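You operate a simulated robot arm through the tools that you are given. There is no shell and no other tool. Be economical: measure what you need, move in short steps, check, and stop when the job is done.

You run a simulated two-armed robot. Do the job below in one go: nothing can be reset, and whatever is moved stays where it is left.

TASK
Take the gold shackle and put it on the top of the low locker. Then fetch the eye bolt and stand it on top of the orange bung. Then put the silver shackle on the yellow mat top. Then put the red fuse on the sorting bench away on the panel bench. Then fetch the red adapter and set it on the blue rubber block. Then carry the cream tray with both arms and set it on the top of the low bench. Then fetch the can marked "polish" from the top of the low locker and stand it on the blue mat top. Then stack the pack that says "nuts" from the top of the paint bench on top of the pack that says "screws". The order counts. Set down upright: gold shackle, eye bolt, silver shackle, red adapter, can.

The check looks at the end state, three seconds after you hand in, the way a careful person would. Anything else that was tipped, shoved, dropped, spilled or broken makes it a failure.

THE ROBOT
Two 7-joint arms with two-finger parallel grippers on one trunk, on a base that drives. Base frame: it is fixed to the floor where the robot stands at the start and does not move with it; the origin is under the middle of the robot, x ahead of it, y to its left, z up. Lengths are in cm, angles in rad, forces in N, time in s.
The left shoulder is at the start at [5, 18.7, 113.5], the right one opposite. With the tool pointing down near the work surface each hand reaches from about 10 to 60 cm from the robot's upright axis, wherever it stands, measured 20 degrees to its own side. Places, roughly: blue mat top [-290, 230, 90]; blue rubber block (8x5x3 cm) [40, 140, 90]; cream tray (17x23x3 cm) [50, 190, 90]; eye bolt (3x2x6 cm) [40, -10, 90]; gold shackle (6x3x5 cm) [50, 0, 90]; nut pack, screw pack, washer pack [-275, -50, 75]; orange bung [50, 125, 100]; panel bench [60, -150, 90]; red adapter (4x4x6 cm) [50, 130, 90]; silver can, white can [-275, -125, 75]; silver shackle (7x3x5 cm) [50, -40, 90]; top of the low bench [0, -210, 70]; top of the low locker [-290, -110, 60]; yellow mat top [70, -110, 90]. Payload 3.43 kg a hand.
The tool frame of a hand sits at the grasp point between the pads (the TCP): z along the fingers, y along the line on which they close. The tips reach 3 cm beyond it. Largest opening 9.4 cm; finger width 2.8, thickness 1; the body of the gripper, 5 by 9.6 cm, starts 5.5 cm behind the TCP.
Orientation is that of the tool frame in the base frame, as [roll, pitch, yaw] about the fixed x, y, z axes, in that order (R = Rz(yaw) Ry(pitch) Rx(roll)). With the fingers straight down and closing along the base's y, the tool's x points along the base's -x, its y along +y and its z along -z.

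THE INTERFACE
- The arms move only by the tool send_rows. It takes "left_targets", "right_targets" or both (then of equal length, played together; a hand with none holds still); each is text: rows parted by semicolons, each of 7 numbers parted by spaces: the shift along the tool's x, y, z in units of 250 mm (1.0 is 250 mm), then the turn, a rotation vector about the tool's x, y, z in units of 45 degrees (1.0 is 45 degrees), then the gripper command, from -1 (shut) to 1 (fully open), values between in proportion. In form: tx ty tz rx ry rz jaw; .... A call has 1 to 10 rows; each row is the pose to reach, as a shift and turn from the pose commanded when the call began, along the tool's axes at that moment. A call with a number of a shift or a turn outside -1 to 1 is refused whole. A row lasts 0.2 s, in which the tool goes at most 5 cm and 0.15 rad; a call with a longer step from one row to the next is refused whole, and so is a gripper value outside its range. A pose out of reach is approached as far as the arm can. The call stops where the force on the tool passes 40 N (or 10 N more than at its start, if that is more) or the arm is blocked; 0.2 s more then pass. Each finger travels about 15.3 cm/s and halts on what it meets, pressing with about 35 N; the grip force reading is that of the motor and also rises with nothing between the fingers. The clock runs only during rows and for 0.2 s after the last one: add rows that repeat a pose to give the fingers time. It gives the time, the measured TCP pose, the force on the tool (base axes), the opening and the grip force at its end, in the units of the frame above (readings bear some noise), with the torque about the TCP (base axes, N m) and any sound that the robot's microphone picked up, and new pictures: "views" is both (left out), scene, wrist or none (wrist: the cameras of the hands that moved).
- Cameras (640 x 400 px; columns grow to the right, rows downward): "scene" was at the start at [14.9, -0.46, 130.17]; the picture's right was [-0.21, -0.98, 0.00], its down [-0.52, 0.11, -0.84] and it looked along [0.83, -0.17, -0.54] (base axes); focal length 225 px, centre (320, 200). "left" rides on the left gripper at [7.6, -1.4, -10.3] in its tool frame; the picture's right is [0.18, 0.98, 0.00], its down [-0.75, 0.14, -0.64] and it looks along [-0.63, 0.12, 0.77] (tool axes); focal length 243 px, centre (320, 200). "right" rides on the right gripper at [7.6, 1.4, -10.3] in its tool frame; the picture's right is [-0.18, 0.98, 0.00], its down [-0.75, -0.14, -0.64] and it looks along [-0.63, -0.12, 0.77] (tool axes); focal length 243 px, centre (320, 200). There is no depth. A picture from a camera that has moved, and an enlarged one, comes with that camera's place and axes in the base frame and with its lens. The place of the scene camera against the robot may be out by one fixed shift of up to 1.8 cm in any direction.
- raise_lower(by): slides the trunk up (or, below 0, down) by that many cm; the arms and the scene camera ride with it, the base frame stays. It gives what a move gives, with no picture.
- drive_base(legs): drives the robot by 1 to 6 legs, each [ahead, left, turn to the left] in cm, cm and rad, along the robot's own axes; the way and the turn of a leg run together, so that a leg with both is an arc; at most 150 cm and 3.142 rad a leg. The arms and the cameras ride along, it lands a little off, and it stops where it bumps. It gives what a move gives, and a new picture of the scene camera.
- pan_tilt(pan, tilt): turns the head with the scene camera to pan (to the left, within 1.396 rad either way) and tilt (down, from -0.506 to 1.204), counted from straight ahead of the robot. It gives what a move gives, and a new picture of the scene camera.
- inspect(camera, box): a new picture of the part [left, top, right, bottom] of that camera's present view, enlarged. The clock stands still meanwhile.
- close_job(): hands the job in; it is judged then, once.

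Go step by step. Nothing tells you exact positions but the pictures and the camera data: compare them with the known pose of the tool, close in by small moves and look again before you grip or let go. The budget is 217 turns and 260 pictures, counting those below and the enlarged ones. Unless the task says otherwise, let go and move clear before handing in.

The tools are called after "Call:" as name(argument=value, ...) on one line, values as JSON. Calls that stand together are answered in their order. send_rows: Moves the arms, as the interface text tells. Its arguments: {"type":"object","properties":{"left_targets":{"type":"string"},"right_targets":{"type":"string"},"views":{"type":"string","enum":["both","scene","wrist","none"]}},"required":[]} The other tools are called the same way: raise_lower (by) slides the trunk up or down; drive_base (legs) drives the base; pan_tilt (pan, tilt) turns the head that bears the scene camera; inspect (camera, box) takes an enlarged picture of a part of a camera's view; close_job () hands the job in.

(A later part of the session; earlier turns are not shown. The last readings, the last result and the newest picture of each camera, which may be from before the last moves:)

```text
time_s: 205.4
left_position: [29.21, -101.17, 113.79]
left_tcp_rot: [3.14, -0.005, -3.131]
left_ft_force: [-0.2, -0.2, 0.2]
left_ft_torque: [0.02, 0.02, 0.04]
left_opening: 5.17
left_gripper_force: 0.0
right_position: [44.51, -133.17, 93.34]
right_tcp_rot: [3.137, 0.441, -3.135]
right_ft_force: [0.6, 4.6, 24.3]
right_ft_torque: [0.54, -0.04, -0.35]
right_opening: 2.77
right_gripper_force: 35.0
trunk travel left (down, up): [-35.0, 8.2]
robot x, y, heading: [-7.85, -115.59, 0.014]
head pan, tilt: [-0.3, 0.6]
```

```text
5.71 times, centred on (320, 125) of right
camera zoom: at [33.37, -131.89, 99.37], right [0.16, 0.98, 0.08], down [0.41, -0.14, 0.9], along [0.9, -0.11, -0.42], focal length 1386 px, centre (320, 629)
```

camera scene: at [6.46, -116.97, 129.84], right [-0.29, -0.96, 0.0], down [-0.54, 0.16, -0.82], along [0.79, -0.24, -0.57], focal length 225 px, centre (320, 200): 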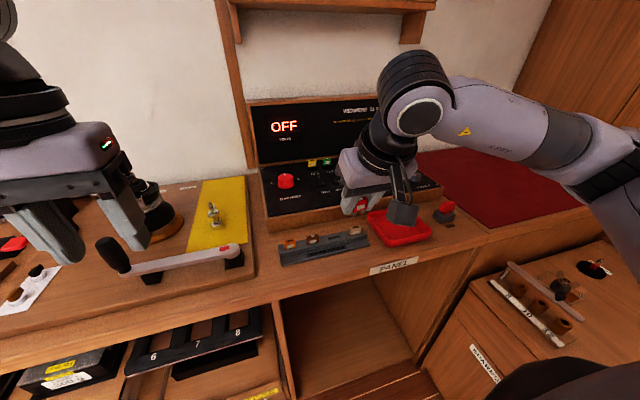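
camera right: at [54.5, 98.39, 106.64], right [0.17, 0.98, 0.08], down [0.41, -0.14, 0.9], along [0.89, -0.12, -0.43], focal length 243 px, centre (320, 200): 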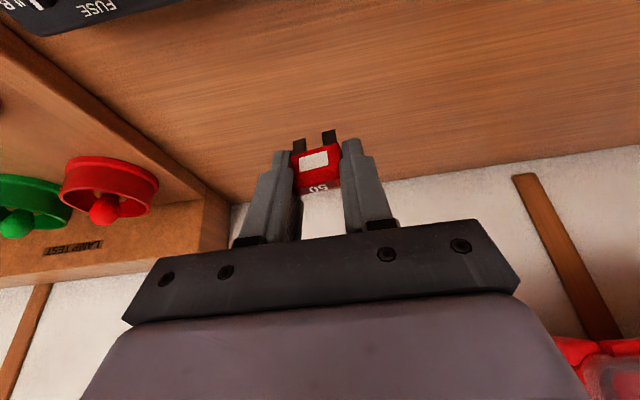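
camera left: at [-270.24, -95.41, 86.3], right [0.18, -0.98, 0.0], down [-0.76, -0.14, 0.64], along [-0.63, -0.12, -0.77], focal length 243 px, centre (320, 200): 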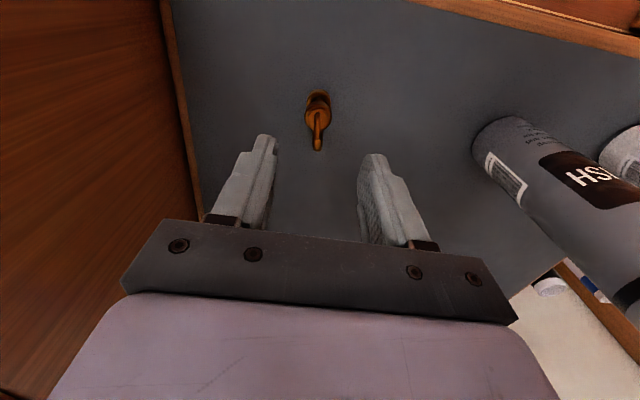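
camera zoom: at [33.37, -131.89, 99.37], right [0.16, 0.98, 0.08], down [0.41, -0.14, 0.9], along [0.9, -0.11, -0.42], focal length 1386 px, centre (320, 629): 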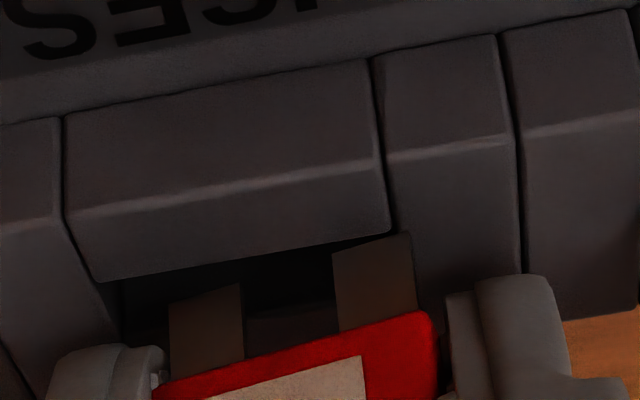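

The right-hand prong sits on the slot's +y side wall. I lift, shift 0.35 cm in -y, and lower again.

Call:
send_rows(right_targets="-0.0084 0 -0.018 0 0 0 -1; -0.0084 -0.014 -0.018 0 0 0 -1; -0.0084 -0.014 -0.018 0 0 0 -1; 0 -0.014 0 0 0 0 -1; 0.006 -0.014 0.014 0 0 0 -1; 0.006 -0.014 0.014 0 0 0 -1", views="none")

Call:
inspect(camera="scene", box=[318, 218, 348, 248])

Call:
inspect(camera="right", box=[280, 90, 360, 160])

```text
time_s: 206.7
left_position: [29.2, -101.22, 113.73]
left_tcp_rot: [-3.141, -0.006, -3.133]
left_ft_force: [0.4, 0.9, 0.4]
left_ft_torque: [0.01, 0.04, 0.0]
left_opening: 5.18
left_gripper_force: 0.0
right_position: [44.74, -133.75, 93.27]
right_tcp_rot: [3.139, 0.45, -3.138]
right_ft_force: [-2.5, 0.9, 12.5]
right_ft_torque: [-0.2, 0.09, -0.02]
right_opening: 2.76
right_gripper_force: 34.7
trunk travel left (down, up): [-35.0, 8.2]
robot x, y, heading: [-8.34, -115.82, 0.008]
head pan, tilt: [-0.3, 0.6]
stopped in row 6 (right hand): the force on the tool passed its limit (the readings are from after the stop); the commanded pose is now the measured one
```

```text
13.33 times, centred on (333, 233) of scene
camera zoom: at [6.28, -116.96, 129.84], right [-0.29, -0.96, 0.0], down [-0.54, 0.16, -0.83], along [0.79, -0.24, -0.56], focal length 3001 px, centre (147, -240)
```

zoom: 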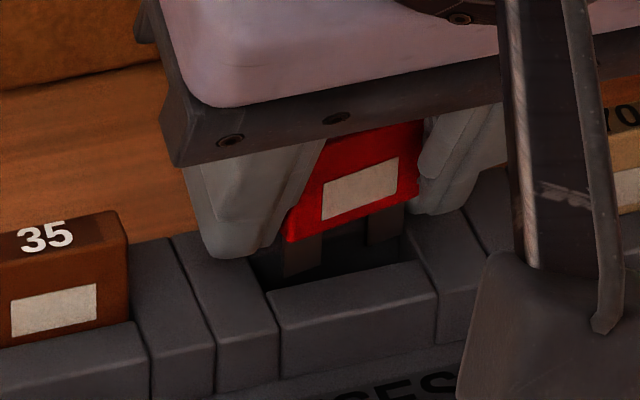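

```text
5.71 times, centred on (320, 125) of right
camera zoom: at [33.51, -132.41, 99.3], right [0.16, 0.98, 0.08], down [0.4, -0.14, 0.91], along [0.9, -0.11, -0.42], focal length 1386 px, centre (320, 629)
```

zoom: 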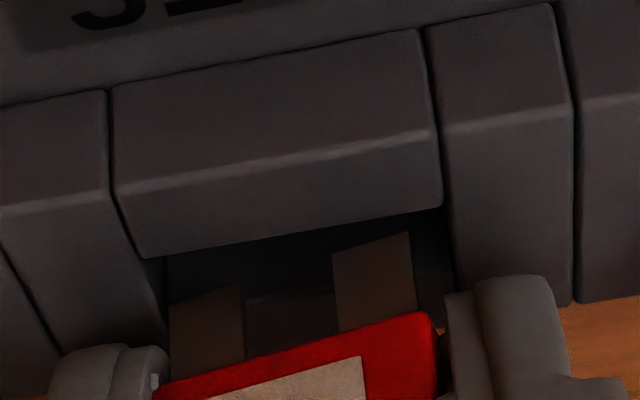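

The fingertips now rest on the side blocks with the prongs inside the slot. I ease up a hair and release so that it drops in.

Call:
send_rows(right_targets="-0.002 0.003 -0.005 0 0 0 -1; -0.002 0.003 -0.005 0 0 0 -0.35; -0.002 0.003 -0.005 0 0 0 -0.2; -0.002 0.003 -0.005 0 0 0 -0.2", views="none")

Call:
inspect(camera="scene", box=[310, 210, 360, 250])

Call:
inspect(camera="right", box=[220, 60, 420, 240])

```text
time_s: 207.7
left_position: [29.23, -101.1, 113.74]
left_tcp_rot: [-3.141, -0.004, -3.131]
left_ft_force: [0.8, -0.6, 0.4]
left_ft_torque: [-0.01, -0.04, 0.0]
left_opening: 5.17
left_gripper_force: 0.1
right_position: [44.57, -133.58, 93.32]
right_tcp_rot: [3.14, 0.45, -3.136]
right_ft_force: [7.5, 7.0, 17.7]
right_ft_torque: [-0.06, -0.24, 0.3]
right_opening: 3.29
right_gripper_force: 0.1
trunk travel left (down, up): [-35.0, 8.2]
robot x, y, heading: [-7.99, -115.66, 0.005]
head pan, tilt: [-0.3, 0.6]
```

```text
10.00 times, centred on (335, 230) of scene
camera zoom: at [6.29, -116.84, 129.88], right [-0.29, -0.96, 0.0], down [-0.54, 0.16, -0.83], along [0.79, -0.24, -0.56], focal length 2251 px, centre (170, -100)
```

zoom: 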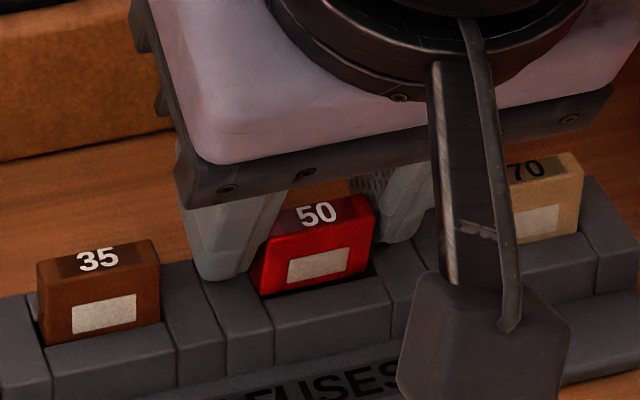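

```text
2.22 times, centred on (320, 150) of right
camera zoom: at [33.5, -132.19, 99.32], right [0.16, 0.98, 0.08], down [0.4, -0.14, 0.9], along [0.9, -0.11, -0.42], focal length 539 px, centre (320, 311)
```

zoom: 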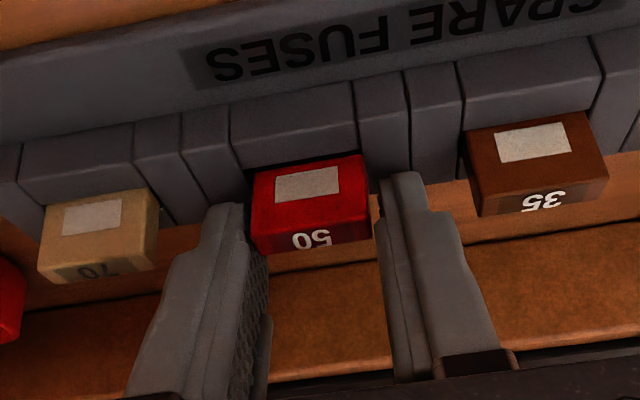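

The fuse dropped into its slot like its neighbours. I raise straight up, retract, and straighten the hand.

Call:
send_rows(right_targets="0 0 0 0 0 0 -0.15; -0.034 0 -0.073 0 0 0 -0.15; -0.1 0 -0.22 0 0 0 -0.1; -0.17 0 -0.37 0 0 0 0; -0.24 0 -0.52 0 0.15 0 0; -0.15 0 -0.6 0 0.33 0 0; 0.0 0 -0.66 0 0.556 0 0; 0.0 0 -0.66 0 0.556 0 0", views="none")

Call:
inspect(camera="scene", box=[290, 200, 390, 270])

```text
refused: row 7 steps farther than a row can; nothing moved
```

```text
5.71 times, centred on (340, 235) of scene
camera zoom: at [6.29, -116.84, 129.88], right [-0.29, -0.96, 0.0], down [-0.54, 0.16, -0.83], along [0.79, -0.24, -0.56], focal length 1286 px, centre (206, 0)
```

zoom: 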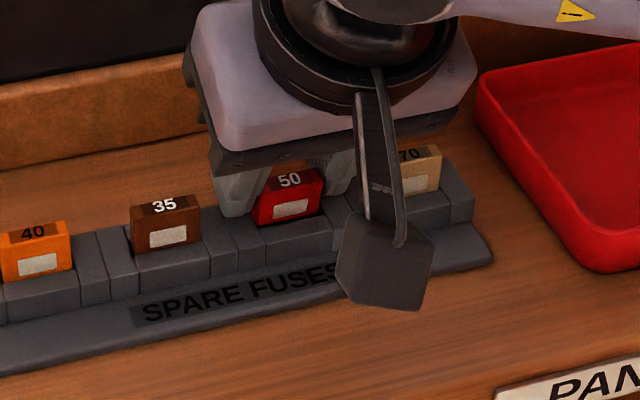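

Call:
send_rows(right_targets="0 0 0 0 0 0 -0.15; -0.034 0 -0.073 0 0 0 -0.15; -0.1 0 -0.22 0 0 0 -0.1; -0.17 0 -0.37 0 0 0 0; -0.22 0 -0.5 0 0.15 0 0; -0.15 0 -0.58 0 0.32 0 0; -0.02 0 -0.64 0 0.48 0 0; 0.0 0 -0.66 0 0.556 0 0", views="scene")

Call:
drive_base(legs=[[-18, 0, 0], [0, 125, 0], [0, 130, 0]])

```text
time_s: 209.5
left_position: [29.41, -101.32, 113.77]
left_tcp_rot: [3.141, -0.003, -3.133]
left_ft_force: [0.4, 0.8, -0.2]
left_ft_torque: [0.0, 0.0, 0.03]
left_opening: 5.19
left_gripper_force: 0.0
right_position: [37.46, -133.76, 108.18]
right_tcp_rot: [-3.142, 0.004, -3.137]
right_ft_force: [0.4, -0.1, -0.6]
right_ft_torque: [0.03, -0.04, 0.01]
right_opening: 4.72
right_gripper_force: 0.1
trunk travel left (down, up): [-35.0, 8.2]
robot x, y, heading: [-8.42, -116.26, 0.007]
head pan, tilt: [-0.3, 0.6]
camera scene: at [6.37, -116.98, 129.85], right [-0.29, -0.96, 0.0], down [-0.54, 0.16, -0.83], along [0.79, -0.24, -0.56], focal length 225 px, centre (320, 200)
```

scene: 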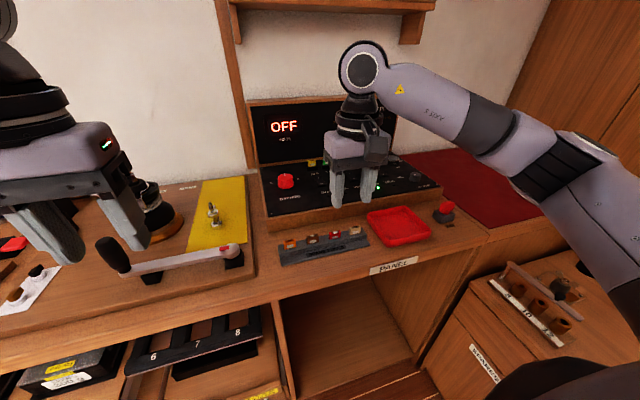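

```text
time_s: 223.0
left_position: [11.4, 152.03, 113.88]
left_tcp_rot: [-3.141, -0.004, -3.135]
left_ft_force: [0.8, -0.2, 0.2]
left_ft_torque: [0.03, -0.01, 0.0]
left_opening: 5.18
left_gripper_force: 0.0
right_position: [19.43, 119.32, 108.3]
right_tcp_rot: [-3.141, 0.006, -3.136]
right_ft_force: [0.1, -0.4, -0.6]
right_ft_torque: [0.01, 0.0, -0.02]
right_opening: 4.72
right_gripper_force: 0.1
trunk travel left (down, up): [-35.0, 8.2]
robot x, y, heading: [-26.18, 137.55, 0.012]
head pan, tilt: [-0.3, 0.6]
camera scene: at [-11.65, 136.27, 129.85], right [-0.29, -0.96, 0.0], down [-0.54, 0.16, -0.83], along [0.79, -0.24, -0.56], focal length 225 px, centre (320, 200)
```

scene: 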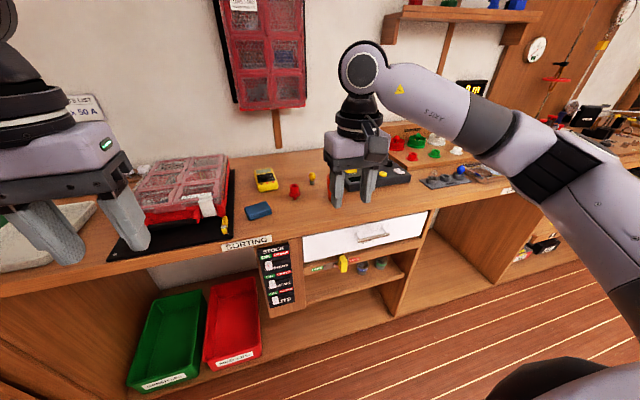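

The fuse is in place. Next is the red adapter near (52, 125) and the blue block near (45, 137): I position for the left hand.

Call:
drive_base(legs=[[0, -25.5, -0.012], [23, 0, 0]])

Call:
pan_tilt(pan=0.2, tilt=0.6)

Call:
send_rows(left_targets="-0.1 0 0.1 0 0 0 0.3; -0.2 0 0.2 0 0 0 0.3; -0.3 0 0.3 0 0 0 0.3; -0.3 0 0.3 0 0 0 0.3", views="both")

```text
time_s: 226.2
left_position: [34.6, 126.05, 113.71]
left_tcp_rot: [3.142, -0.005, 3.141]
left_ft_force: [0.6, -0.1, 0.0]
left_ft_torque: [0.0, 0.01, -0.02]
left_opening: 5.16
left_gripper_force: 0.2
right_position: [42.39, 93.21, 108.2]
right_tcp_rot: [-3.14, 0.003, 3.136]
right_ft_force: [0.1, 0.6, 0.1]
right_ft_torque: [0.01, 0.01, -0.01]
right_opening: 4.71
right_gripper_force: 0.0
trunk travel left (down, up): [-35.0, 8.2]
robot x, y, heading: [-3.48, 111.95, 0.0]
head pan, tilt: [-0.3, 0.6]
camera scene: at [11.41, 110.48, 129.84], right [-0.3, -0.95, 0.0], down [-0.54, 0.17, -0.82], along [0.79, -0.25, -0.57], focal length 225 px, centre (320, 200)
```

scene: 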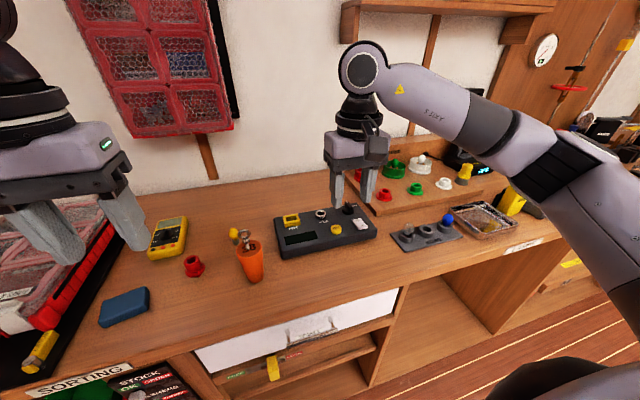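

```text
time_s: 227.1
left_position: [34.5, 125.9, 113.68]
left_tcp_rot: [3.141, -0.005, 3.139]
left_ft_force: [-1.2, -0.3, -0.4]
left_ft_torque: [-0.01, -0.03, 0.0]
left_opening: 5.14
left_gripper_force: 0.0
right_position: [42.37, 93.23, 108.27]
right_tcp_rot: [3.14, 0.006, 3.135]
right_ft_force: [-0.4, 0.2, 0.5]
right_ft_torque: [-0.02, 0.02, -0.02]
right_opening: 4.72
right_gripper_force: 0.0
trunk travel left (down, up): [-35.0, 8.2]
robot x, y, heading: [-3.15, 111.75, -0.004]
head pan, tilt: [0.201, 0.6]
camera scene: at [11.58, 114.84, 129.85], right [0.2, -0.98, 0.0], down [-0.55, -0.11, -0.83], along [0.81, 0.16, -0.56], focal length 225 px, centre (320, 200)
```

scene: 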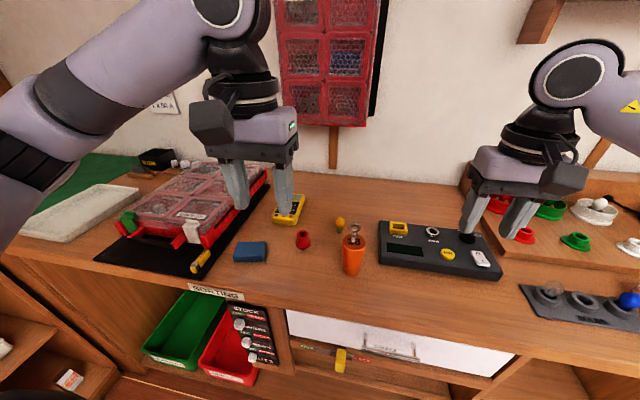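

```text
time_s: 228.1
left_position: [41.94, 125.86, 106.24]
left_tcp_rot: [3.141, -0.004, 3.141]
left_ft_force: [-0.2, -0.1, 0.0]
left_ft_torque: [0.01, -0.03, 0.0]
left_opening: 6.13
left_gripper_force: 0.1
right_position: [42.09, 93.28, 108.31]
right_tcp_rot: [-3.142, 0.006, 3.138]
right_ft_force: [-0.5, -0.5, -0.8]
right_ft_torque: [-0.01, 0.01, -0.03]
right_opening: 4.68
right_gripper_force: 0.0
trunk travel left (down, up): [-35.0, 8.2]
robot x, y, heading: [-3.59, 111.63, -0.003]
head pan, tilt: [0.201, 0.6]
camera scene: at [11.57, 114.85, 129.86], right [0.2, -0.98, 0.0], down [-0.55, -0.11, -0.83], along [0.81, 0.16, -0.56], focal length 225 px, centre (320, 200)
camera left: at [34.34, 124.54, 116.59], right [-0.18, 0.98, 0.0], down [0.76, 0.14, 0.64], along [0.63, 0.12, -0.77], focal length 243 px, centre (320, 200)
```

scene: 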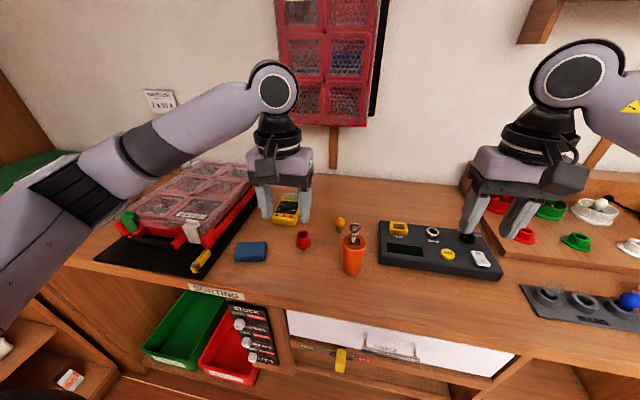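
left: 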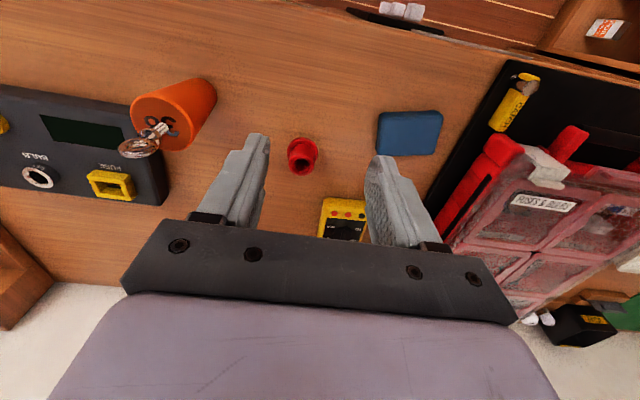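

Call:
inspect(camera="left", box=[250, 90, 460, 220])

Call:
inspect(camera="scene", box=[220, 200, 380, 290])

```text
3.05 times, centred on (355, 155) of left
camera zoom: at [34.34, 124.54, 116.59], right [-0.18, 0.98, 0.0], down [0.76, 0.14, 0.64], along [0.63, 0.12, -0.77], focal length 739 px, centre (213, 337)
```

zoom: 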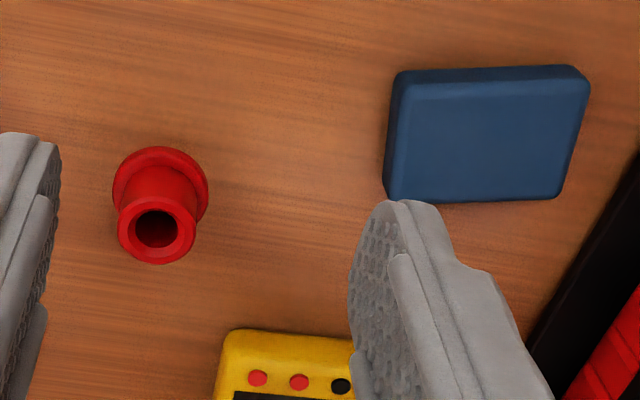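

```text
4.00 times, centred on (300, 245) of scene
camera zoom: at [11.57, 114.85, 129.86], right [0.2, -0.98, 0.0], down [-0.55, -0.11, -0.83], along [0.81, 0.16, -0.56], focal length 900 px, centre (400, 20)
```

zoom: 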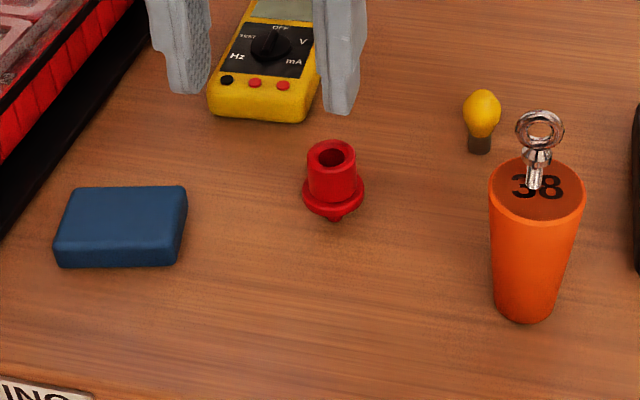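

Adapter tube axis ≈ (48.9, 125.2), block top centre ≈ (44.5, 137.1). I go above the adapter.

Call:
send_rows(left_targets="-0.14 -0.013 0.14 0 0 0 0.1; -0.28 -0.026 0.29 0 0 0 0.1; -0.28 -0.026 0.29 0 0 0 0.1", views="none")

Call:
inspect(camera="left", box=[220, 60, 420, 240])

Call:
inspect(camera="scene", box=[250, 180, 370, 270])

```text
refused: row 2 steps farther than a row can; nothing moved
```

```text
2.22 times, centred on (320, 150) of left
camera zoom: at [34.34, 124.54, 116.59], right [-0.18, 0.98, 0.0], down [0.76, 0.14, 0.64], along [0.63, 0.12, -0.77], focal length 539 px, centre (320, 311)
```

zoom: 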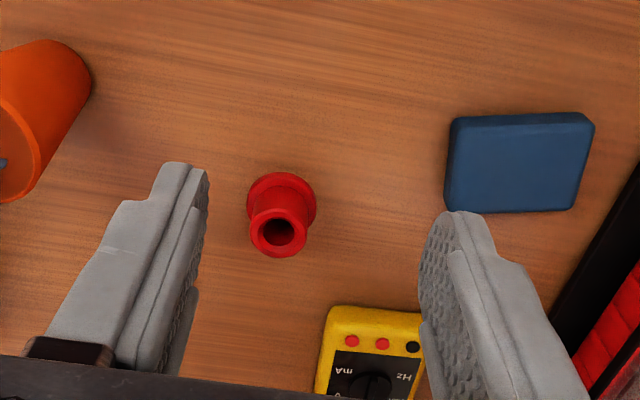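

```text
4.44 times, centred on (310, 225) of scene
camera zoom: at [11.57, 114.85, 129.86], right [0.2, -0.98, 0.0], down [-0.55, -0.11, -0.83], along [0.81, 0.16, -0.56], focal length 1000 px, centre (364, 89)
```

zoom: 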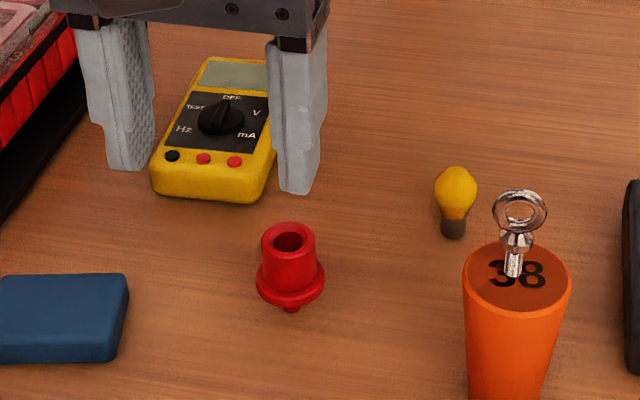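

Call:
send_rows(left_targets="-0.1 -0.01 0.1 0 0 0 0.1; -0.19 -0.018 0.2 0 0 0 0.1; -0.28 -0.026 0.29 0 0 0 0.1; -0.28 -0.026 0.29 0 0 0 0.1", views="none")

Call:
inspect(camera="left", box=[220, 60, 420, 240])

Call:
inspect(camera="scene", box=[250, 180, 370, 270])

```text
time_s: 229.1
left_position: [48.99, 125.46, 99.12]
left_tcp_rot: [3.141, -0.005, 3.141]
left_ft_force: [0.2, 0.4, 0.0]
left_ft_torque: [-0.06, 0.02, 0.03]
left_opening: 5.13
left_gripper_force: 0.1
right_position: [42.28, 93.29, 108.2]
right_tcp_rot: [3.14, 0.005, 3.135]
right_ft_force: [0.9, 0.3, -0.1]
right_ft_torque: [-0.02, 0.01, -0.03]
right_opening: 4.7
right_gripper_force: 0.1
trunk travel left (down, up): [-35.0, 8.2]
robot x, y, heading: [-3.57, 111.7, -0.008]
head pan, tilt: [0.201, 0.6]
```

```text
2.22 times, centred on (320, 150) of left
camera zoom: at [41.34, 124.08, 109.51], right [-0.18, 0.98, 0.0], down [0.76, 0.14, 0.64], along [0.63, 0.12, -0.77], focal length 539 px, centre (320, 311)
```

zoom: 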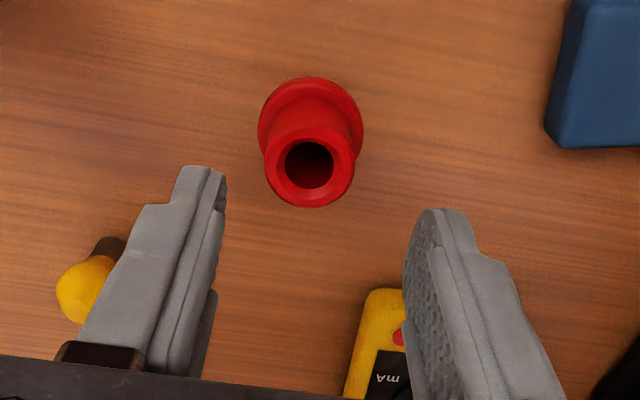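

```text
4.44 times, centred on (310, 225) of scene
camera zoom: at [11.57, 114.86, 129.86], right [0.2, -0.98, 0.0], down [-0.55, -0.11, -0.83], along [0.81, 0.16, -0.56], focal length 1000 px, centre (364, 89)
```

zoom: 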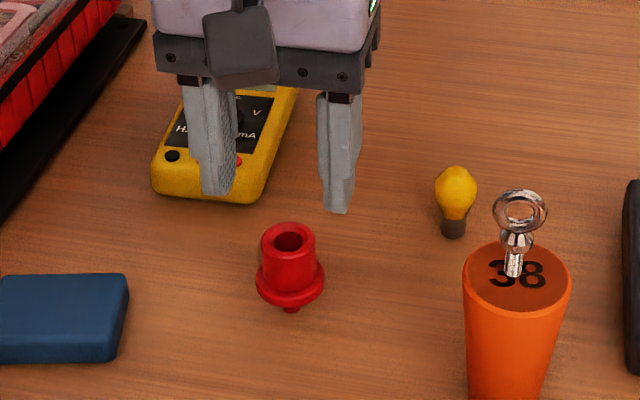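

Call:
send_rows(left_targets="0.01 -0.016 0.1 0 0 0 0.1; 0.01 -0.016 0.2 0 0 0 0.1; 0.01 -0.016 0.228 0 0 0 0.1; 0.01 -0.016 0.228 0 0 0 -0.3; 0.01 -0.016 0.228 0 0 0 -1; 0.01 -0.016 0.228 0 0 0 -1", views="wrist")

Call:
inspect(camera="scene", box=[250, 180, 370, 270])

```text
time_s: 230.5
left_position: [48.49, 124.9, 93.25]
left_tcp_rot: [3.142, -0.005, 3.138]
left_ft_force: [0.2, -0.6, 0.4]
left_ft_torque: [0.0, 0.03, 0.01]
left_opening: 3.55
left_gripper_force: 35.1
right_position: [42.21, 93.34, 108.12]
right_tcp_rot: [3.141, 0.005, 3.137]
right_ft_force: [-0.5, -0.1, -0.4]
right_ft_torque: [0.01, -0.02, 0.0]
right_opening: 4.72
right_gripper_force: 0.0
trunk travel left (down, up): [-35.0, 8.2]
robot x, y, heading: [-3.11, 111.44, -0.006]
head pan, tilt: [0.201, 0.6]
camera left: at [40.96, 123.55, 103.69], right [-0.18, 0.98, 0.0], down [0.76, 0.14, 0.64], along [0.63, 0.12, -0.77], focal length 243 px, centre (320, 200)
```

left: 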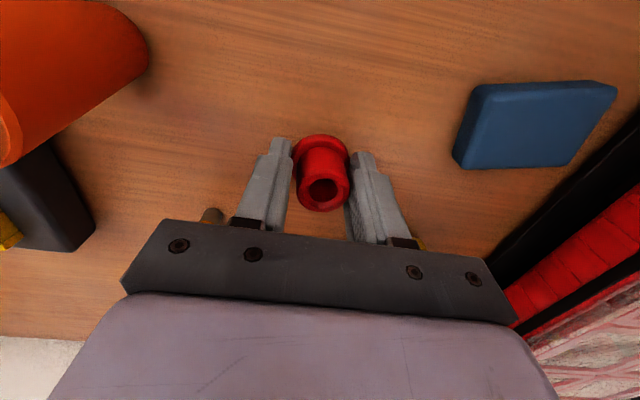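

```text
4.44 times, centred on (310, 225) of scene
camera zoom: at [11.59, 114.85, 129.85], right [0.2, -0.98, 0.0], down [-0.55, -0.11, -0.83], along [0.81, 0.16, -0.56], focal length 1000 px, centre (364, 89)
```

zoom: 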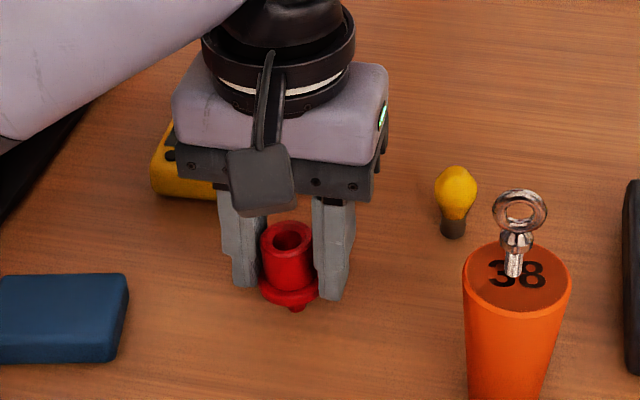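

The tips are on the flange (3.55 cm). I open, raise 1 cm and close on the tube.

Call:
send_rows(left_targets="0 0 0 0 0 0 0.1; 0 0 -0.03 0 0 0 0.1; 0 0 -0.042 0 0 0 0.1; 0 0 -0.042 0 0 0 -0.3; 0 0 -0.042 0 0 0 -1; 0 0 -0.042 0 0 0 -1; 0 0 -0.042 0 0 0 -1", views="wrist")

Call:
inspect(camera="scene", box=[250, 180, 370, 270])

```text
time_s: 232.1
left_position: [48.49, 124.93, 94.36]
left_tcp_rot: [-3.141, -0.005, 3.14]
left_ft_force: [1.1, -0.2, 2.0]
left_ft_torque: [0.01, 0.0, 0.01]
left_opening: 2.69
left_gripper_force: 34.5
right_position: [42.33, 93.35, 108.19]
right_tcp_rot: [-3.141, 0.004, 3.136]
right_ft_force: [0.0, 0.1, 0.5]
right_ft_torque: [-0.02, 0.0, -0.02]
right_opening: 4.71
right_gripper_force: 0.1
trunk travel left (down, up): [-35.0, 8.2]
robot x, y, heading: [-2.94, 111.68, -0.004]
head pan, tilt: [0.201, 0.6]
camera left: at [40.93, 123.55, 104.75], right [-0.18, 0.98, 0.0], down [0.76, 0.14, 0.64], along [0.63, 0.12, -0.77], focal length 243 px, centre (320, 200)
```

left: 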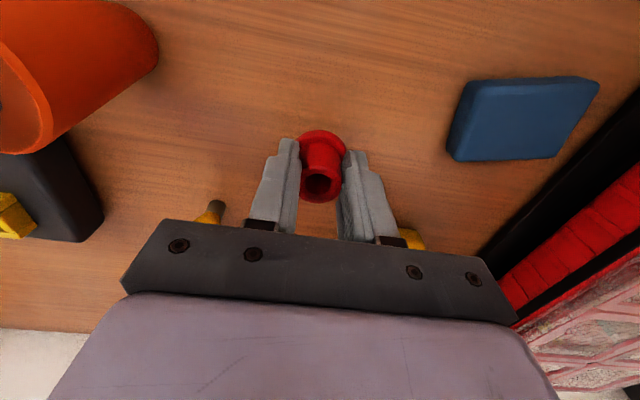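

```text
4.44 times, centred on (310, 225) of scene
camera zoom: at [11.57, 114.84, 129.86], right [0.2, -0.98, 0.0], down [-0.55, -0.11, -0.83], along [0.81, 0.16, -0.56], focal length 1000 px, centre (364, 89)
```

zoom: 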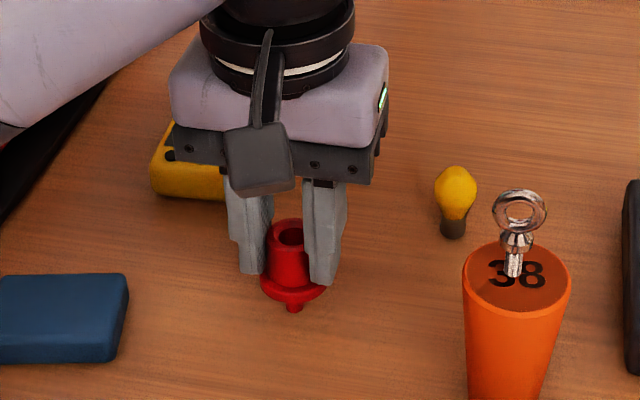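

Call:
send_rows(left_targets="0 0 -0.1 0 0 0 -1; 0.03 0.05 -0.2 0 0 0 -1; 0.08 0.2 -0.25 0 0 0 -1; 0.12 0.35 -0.25 0 0 0 -1; 0.16 0.49 -0.25 0 0 0 -1; 0.16 0.49 -0.25 0 0 0 -1", views="wrist")

Call:
inspect(camera="scene", box=[190, 160, 350, 280])

```text
time_s: 233.5
left_position: [44.96, 137.39, 100.35]
left_tcp_rot: [-3.14, -0.005, 3.139]
left_ft_force: [0.1, 0.1, -1.0]
left_ft_torque: [0.0, -0.02, 0.0]
left_opening: 2.64
left_gripper_force: 34.9
right_position: [42.27, 93.32, 108.21]
right_tcp_rot: [-3.141, 0.005, 3.134]
right_ft_force: [0.0, -0.6, 0.3]
right_ft_torque: [0.01, 0.03, 0.07]
right_opening: 4.72
right_gripper_force: 0.1
trunk travel left (down, up): [-35.0, 8.2]
robot x, y, heading: [-3.28, 111.37, -0.004]
head pan, tilt: [0.201, 0.6]
camera left: at [37.21, 135.98, 110.71], right [-0.18, 0.98, 0.0], down [0.76, 0.14, 0.64], along [0.63, 0.12, -0.77], focal length 243 px, centre (320, 200)
```

left: 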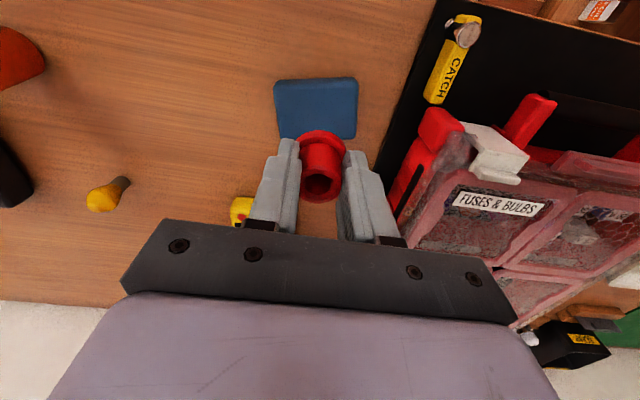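

```text
3.33 times, centred on (270, 220) of scene
camera zoom: at [11.59, 114.83, 129.85], right [0.2, -0.98, 0.0], down [-0.55, -0.11, -0.83], along [0.81, 0.16, -0.56], focal length 750 px, centre (487, 133)
```

zoom: 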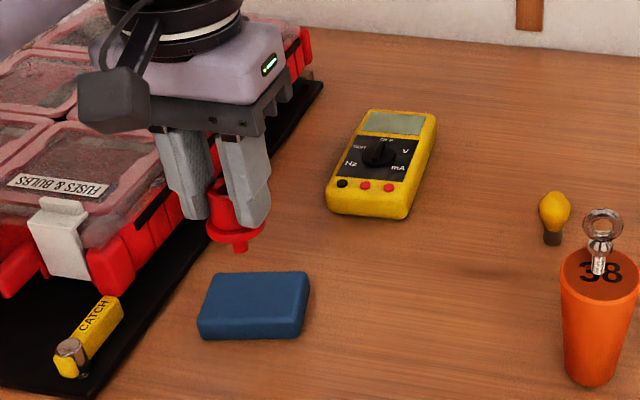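

Call:
send_rows(left_targets="0.032 -0.014 0 0 0 0 -1; 0.032 -0.014 0.09 0 0 0 -1; 0.032 -0.014 0.09 0 0 0 -1", views="none")

Call:
inspect(camera="left", box=[240, 60, 400, 220])

Call:
inspect(camera="scene", box=[220, 200, 300, 260])

```text
time_s: 234.3
left_position: [44.0, 136.89, 98.18]
left_tcp_rot: [3.141, -0.004, 3.139]
left_ft_force: [-0.5, 0.8, -0.6]
left_ft_torque: [0.0, -0.01, 0.0]
left_opening: 2.64
left_gripper_force: 35.1
right_position: [42.18, 93.37, 108.25]
right_tcp_rot: [-3.141, 0.005, 3.136]
right_ft_force: [0.2, 0.0, 0.1]
right_ft_torque: [0.02, 0.0, -0.01]
right_opening: 4.69
right_gripper_force: 0.1
trunk travel left (down, up): [-35.0, 8.2]
robot x, y, heading: [-2.98, 111.64, 0.0]
head pan, tilt: [0.201, 0.6]
```

```text
2.50 times, centred on (320, 140) of left
camera zoom: at [36.31, 135.59, 108.64], right [-0.18, 0.98, 0.0], down [0.76, 0.14, 0.64], along [0.63, 0.12, -0.77], focal length 606 px, centre (320, 350)
```

zoom: 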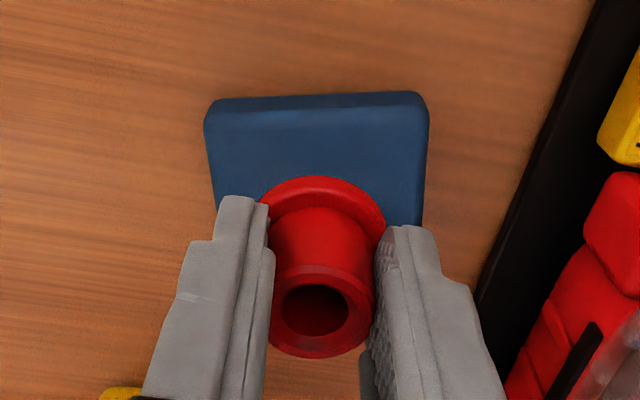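

```text
6.67 times, centred on (260, 230) of scene
camera zoom: at [11.58, 114.85, 129.86], right [0.2, -0.98, 0.0], down [-0.55, -0.11, -0.83], along [0.81, 0.16, -0.56], focal length 1500 px, centre (720, 0)
```

zoom: 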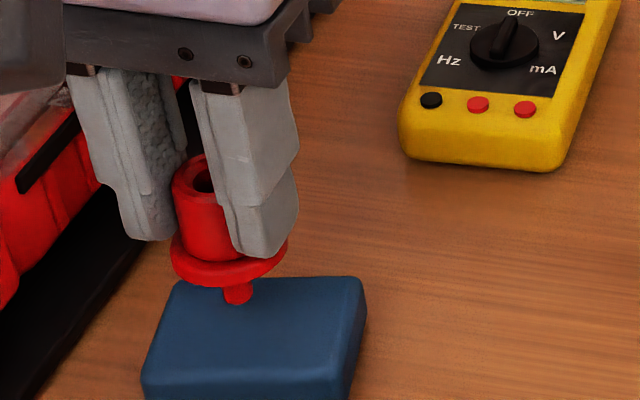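

Upright and nearly centred. I shift 0.2 cm and lower until contact.

Call:
send_rows(left_targets="0 -0.008 0.015 0 0 0 -1; 0 -0.008 0.024 0 0 0 -1; 0 -0.008 0.03 0 0 0 -1; 0 -0.008 0.036 0 0 0 -1; 0 -0.008 0.036 0 0 0 -1", views="none")

Call:
inspect(camera="scene", box=[220, 200, 300, 260])

```text
time_s: 235.5
left_position: [43.85, 136.69, 97.52]
left_tcp_rot: [3.141, -0.003, 3.14]
left_ft_force: [-0.7, 0.1, -0.6]
left_ft_torque: [0.01, -0.03, 0.01]
left_opening: 2.65
left_gripper_force: 35.0
right_position: [42.27, 93.24, 108.17]
right_tcp_rot: [3.141, 0.005, 3.137]
right_ft_force: [0.1, 0.4, -0.1]
right_ft_torque: [-0.03, 0.04, 0.0]
right_opening: 4.72
right_gripper_force: 0.1
trunk travel left (down, up): [-35.0, 8.2]
robot x, y, heading: [-3.19, 111.77, 0.0]
head pan, tilt: [0.201, 0.6]
```

```text
6.67 times, centred on (260, 230) of scene
camera zoom: at [11.59, 114.85, 129.85], right [0.2, -0.98, 0.0], down [-0.55, -0.11, -0.83], along [0.81, 0.16, -0.56], focal length 1500 px, centre (720, 0)
```

zoom: 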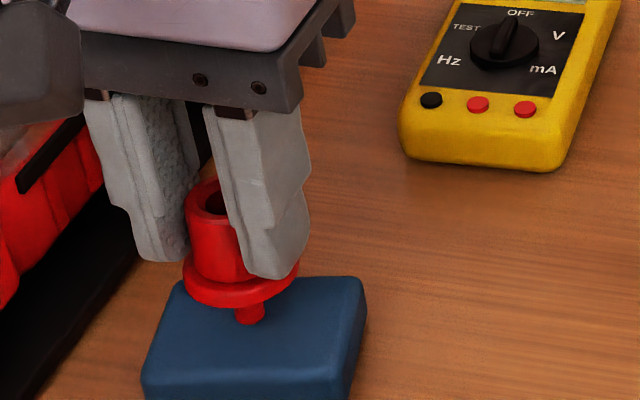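

Call:
send_rows(left_targets="0 -0.004 0.008 0 0 0 -1; 0 -0.004 0.014 0 0 0 -1; 0 -0.004 0.02 0 0 0 -1; 0 -0.004 0.026 0 0 0 -1", views="none")

Call:
inspect(camera="scene", box=[220, 200, 300, 260])

```text
time_s: 236.5
left_position: [43.76, 136.61, 96.8]
left_tcp_rot: [-3.141, -0.006, 3.139]
left_ft_force: [-0.9, -0.5, 0.2]
left_ft_torque: [-0.01, 0.0, 0.0]
left_opening: 2.63
left_gripper_force: 35.1
right_position: [42.32, 93.35, 108.24]
right_tcp_rot: [-3.141, 0.005, 3.136]
right_ft_force: [0.8, 0.8, 0.0]
right_ft_torque: [-0.01, 0.02, 0.02]
right_opening: 4.72
right_gripper_force: 0.1
trunk travel left (down, up): [-35.0, 8.2]
robot x, y, heading: [-3.18, 111.84, -0.003]
head pan, tilt: [0.201, 0.6]
```

```text
6.67 times, centred on (260, 230) of scene
camera zoom: at [11.59, 114.85, 129.85], right [0.2, -0.98, 0.0], down [-0.55, -0.11, -0.83], along [0.81, 0.16, -0.56], focal length 1500 px, centre (720, 0)
```

zoom: 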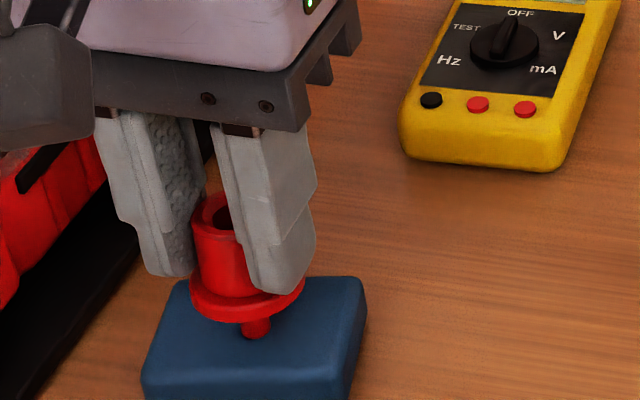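

Call:
send_rows(left_targets="-0.02 -0.002 0 0 0 0 -1; -0.024 -0.002 0.008 0 0 0 -1; -0.024 -0.002 0.014 0 0 0 -1; -0.024 -0.002 0.02 0 0 0 -1; -0.024 -0.002 0.026 0 0 0 -1", views="none")

Call:
inspect(camera="scene", box=[220, 200, 300, 260])

```text
time_s: 237.7
left_position: [44.48, 136.47, 96.47]
left_tcp_rot: [3.141, 0.003, -3.142]
left_ft_force: [0.7, 4.6, 26.2]
left_ft_torque: [0.26, -0.21, -0.02]
left_opening: 2.6
left_gripper_force: 35.3
right_position: [42.14, 93.18, 108.37]
right_tcp_rot: [3.14, 0.007, 3.135]
right_ft_force: [-0.8, -0.2, 0.6]
right_ft_torque: [0.03, -0.01, 0.0]
right_opening: 4.72
right_gripper_force: 0.2
trunk travel left (down, up): [-35.0, 8.2]
robot x, y, heading: [-3.2, 112.01, -0.003]
head pan, tilt: [0.201, 0.6]
```

```text
6.67 times, centred on (260, 230) of scene
camera zoom: at [11.39, 114.79, 129.92], right [0.2, -0.98, 0.0], down [-0.55, -0.11, -0.83], along [0.81, 0.16, -0.56], focal length 1500 px, centre (720, 0)
```

zoom: 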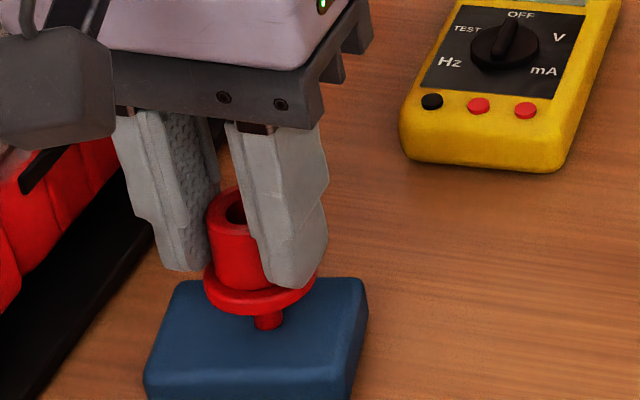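

Contact near the block's centre. I ease the pressure, open and rise.

Call:
send_rows(left_targets="0 0 -0.008 0 0 0 -1; 0 0 -0.01 0 0 0 -1; 0 0 -0.01 0 0 0 -0.38; 0 0 -0.01 0 0 0 -0.2; 0 0 -0.01 0 0 0 0; 0 0 -0.01 0 0 0 0; 0 0 -0.1 0 0 0 0; 0 0 -0.24 0 0 0 0; 0 0 -0.4 0 0 0 0", views="wrist")

Call:
inspect(camera="scene", box=[210, 180, 330, 270])

```text
time_s: 239.7
left_position: [44.44, 136.59, 106.15]
left_tcp_rot: [3.138, -0.006, 3.14]
left_ft_force: [-0.3, -0.1, -0.5]
left_ft_torque: [0.0, -0.04, -0.03]
left_opening: 4.74
left_gripper_force: 0.0
right_position: [42.13, 93.23, 108.29]
right_tcp_rot: [-3.141, 0.007, 3.134]
right_ft_force: [-0.5, -0.2, 0.3]
right_ft_torque: [-0.02, 0.04, -0.02]
right_opening: 4.69
right_gripper_force: 0.1
trunk travel left (down, up): [-35.0, 8.2]
robot x, y, heading: [-3.07, 111.6, -0.006]
head pan, tilt: [0.201, 0.6]
camera left: at [36.84, 135.14, 116.73], right [-0.18, 0.98, 0.0], down [0.76, 0.14, 0.64], along [0.63, 0.12, -0.77], focal length 243 px, centre (320, 200)
```

left: 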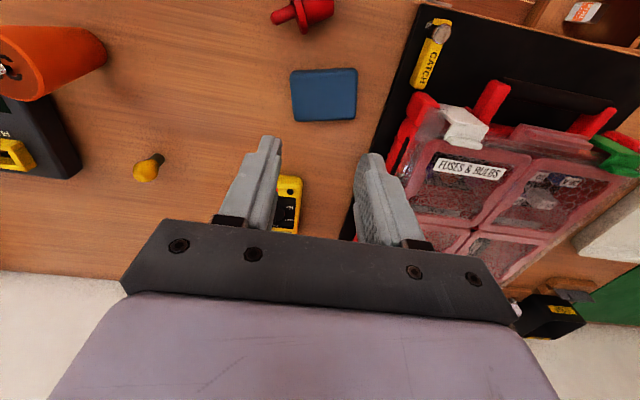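

```text
4.44 times, centred on (270, 225) of scene
camera zoom: at [11.55, 114.83, 129.85], right [0.2, -0.98, 0.0], down [-0.55, -0.11, -0.83], along [0.81, 0.16, -0.56], focal length 1000 px, centre (542, 89)
```

zoom: 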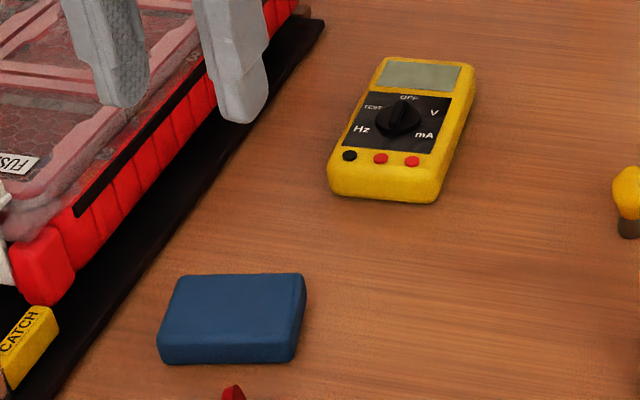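

The adapter tipped off toward me. I look at where it lies.

Call:
pan_tilt(pan=0.3, tilt=0.85)

Call:
inspect(camera="left", box=[240, 0, 380, 90])

```text
time_s: 240.5
left_position: [44.51, 136.59, 106.23]
left_tcp_rot: [3.141, -0.005, 3.141]
left_ft_force: [0.1, -0.1, -0.5]
left_ft_torque: [0.0, -0.02, 0.02]
left_opening: 4.7
left_gripper_force: 0.1
right_position: [42.24, 93.23, 108.29]
right_tcp_rot: [3.141, 0.005, 3.136]
right_ft_force: [1.3, 0.4, -0.4]
right_ft_torque: [-0.02, -0.05, 0.02]
right_opening: 4.7
right_gripper_force: 0.2
trunk travel left (down, up): [-35.0, 8.2]
robot x, y, heading: [-3.07, 111.5, 0.0]
head pan, tilt: [0.3, 0.85]
camera scene: at [10.39, 115.4, 127.77], right [0.29, -0.96, 0.0], down [-0.72, -0.22, -0.66], along [0.63, 0.19, -0.75], focal length 225 px, centre (320, 200)
```

scene: 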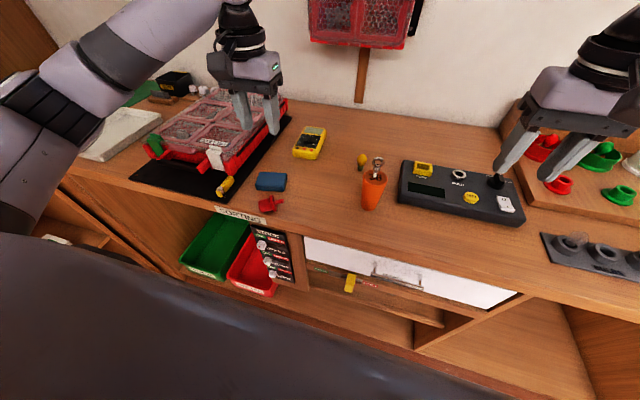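

```text
4.44 times, centred on (310, 45) of left
camera zoom: at [36.88, 135.18, 116.67], right [-0.18, 0.98, 0.0], down [0.76, 0.14, 0.64], along [0.63, 0.12, -0.77], focal length 1078 px, centre (364, 889)
```

zoom: 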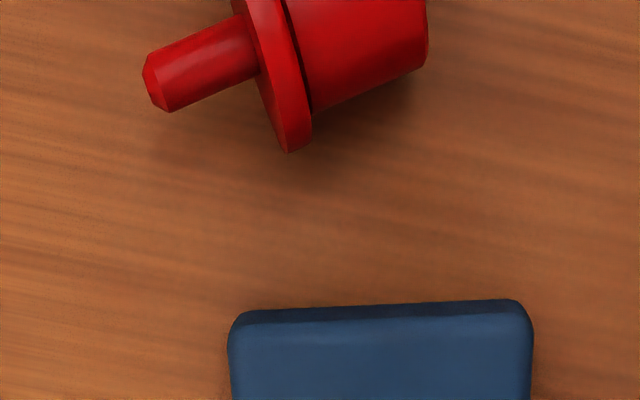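

The adapter lies on its side near the bench's front edge, pin pointing right and away. I plan to grip the tube with a tilted hand and rotate it upright; first I test whether the left wrist can turn to the needed yaw.

Call:
send_rows(left_targets="0.05 0 -0.05 0 0 -0.19 0; 0.1 0 -0.1 0 0 -0.38 0; 0.15 0 -0.15 0 0 -0.57 0; 0.2 0 -0.2 0 0 -0.76 0; 0.24 0 -0.2 0 0 -0.95 0", views="none")

Call:
send_rows(left_targets="0 0 0 0 0 -0.19 0; 0 0 0 0 0 -0.38 0; 0 0 0 0 0 -0.57 0; 0 0 0 0 0 -0.76 0; 0 0 0 0 0 -0.95 0", views="none")

Call:
send_rows(left_targets="0 0 0 0 0 -0.19 0; 0 0 0 0 0 -0.38 0; 0 0 0 0 0 -0.61 0", views="scene")

```text
time_s: 241.7
left_position: [38.45, 136.48, 111.25]
left_tcp_rot: [3.138, -0.001, -2.395]
left_ft_force: [-0.7, 0.2, 0.0]
left_ft_torque: [0.03, 0.02, 0.0]
left_opening: 4.72
left_gripper_force: 0.1
right_position: [42.21, 93.25, 108.2]
right_tcp_rot: [-3.14, 0.005, 3.138]
right_ft_force: [-0.4, 0.2, -0.7]
right_ft_torque: [-0.03, 0.01, 0.0]
right_opening: 4.7
right_gripper_force: 0.0
trunk travel left (down, up): [-35.0, 8.2]
robot x, y, heading: [-3.63, 111.83, -0.007]
head pan, tilt: [0.3, 0.85]
```

```text
time_s: 242.9
left_position: [38.58, 136.47, 111.1]
left_tcp_rot: [3.138, 0.003, -1.65]
left_ft_force: [-0.3, -0.2, -0.1]
left_ft_torque: [0.03, 0.06, 0.02]
left_opening: 4.71
left_gripper_force: 0.0
right_position: [42.13, 93.26, 108.28]
right_tcp_rot: [3.142, 0.006, 3.137]
right_ft_force: [0.3, -0.6, -0.6]
right_ft_torque: [-0.02, -0.01, -0.02]
right_opening: 4.7
right_gripper_force: 0.1
trunk travel left (down, up): [-35.0, 8.2]
robot x, y, heading: [-3.49, 111.89, -0.004]
head pan, tilt: [0.3, 0.85]
```

```text
refused: row 3 steps farther than a row can; nothing moved
```

Call:
send_rows(left_targets="0 0 0 0 0 -0.19 0; 0 0 0 0 0 -0.38 0; 0 0 0 0 0 -0.55 0; 0 0 0 0 0 -0.62 0", views="wrist")

Call:
inspect(camera="scene", box=[200, 130, 380, 250])

```text
time_s: 243.9
left_position: [38.55, 136.5, 111.24]
left_tcp_rot: [3.138, 0.001, -1.162]
left_ft_force: [0.3, -0.2, -0.4]
left_ft_torque: [0.02, 0.05, 0.02]
left_opening: 4.67
left_gripper_force: 0.1
right_position: [42.28, 93.31, 108.27]
right_tcp_rot: [-3.141, 0.004, 3.136]
right_ft_force: [0.3, 0.7, -0.3]
right_ft_torque: [0.03, 0.03, 0.0]
right_opening: 4.74
right_gripper_force: 0.1
trunk travel left (down, up): [-35.0, 8.2]
robot x, y, heading: [-3.37, 111.72, 0.0]
head pan, tilt: [0.3, 0.85]
camera left: at [42.85, 130.12, 121.57], right [-0.83, -0.56, 0.0], down [-0.43, 0.63, 0.64], along [-0.36, 0.53, -0.76], focal length 243 px, centre (320, 200)
```

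left: 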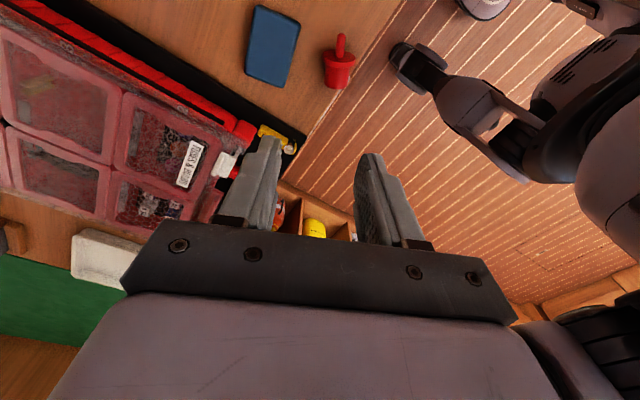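

```text
3.33 times, centred on (290, 190) of scene
camera zoom: at [10.39, 115.41, 127.76], right [0.29, -0.96, 0.0], down [-0.72, -0.22, -0.66], along [0.63, 0.19, -0.75], focal length 750 px, centre (420, 233)
```

zoom: 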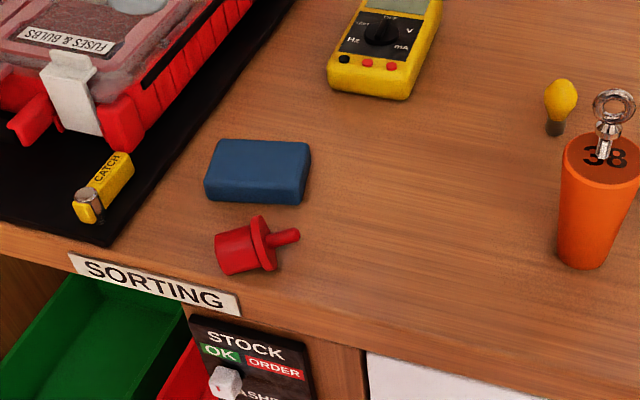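

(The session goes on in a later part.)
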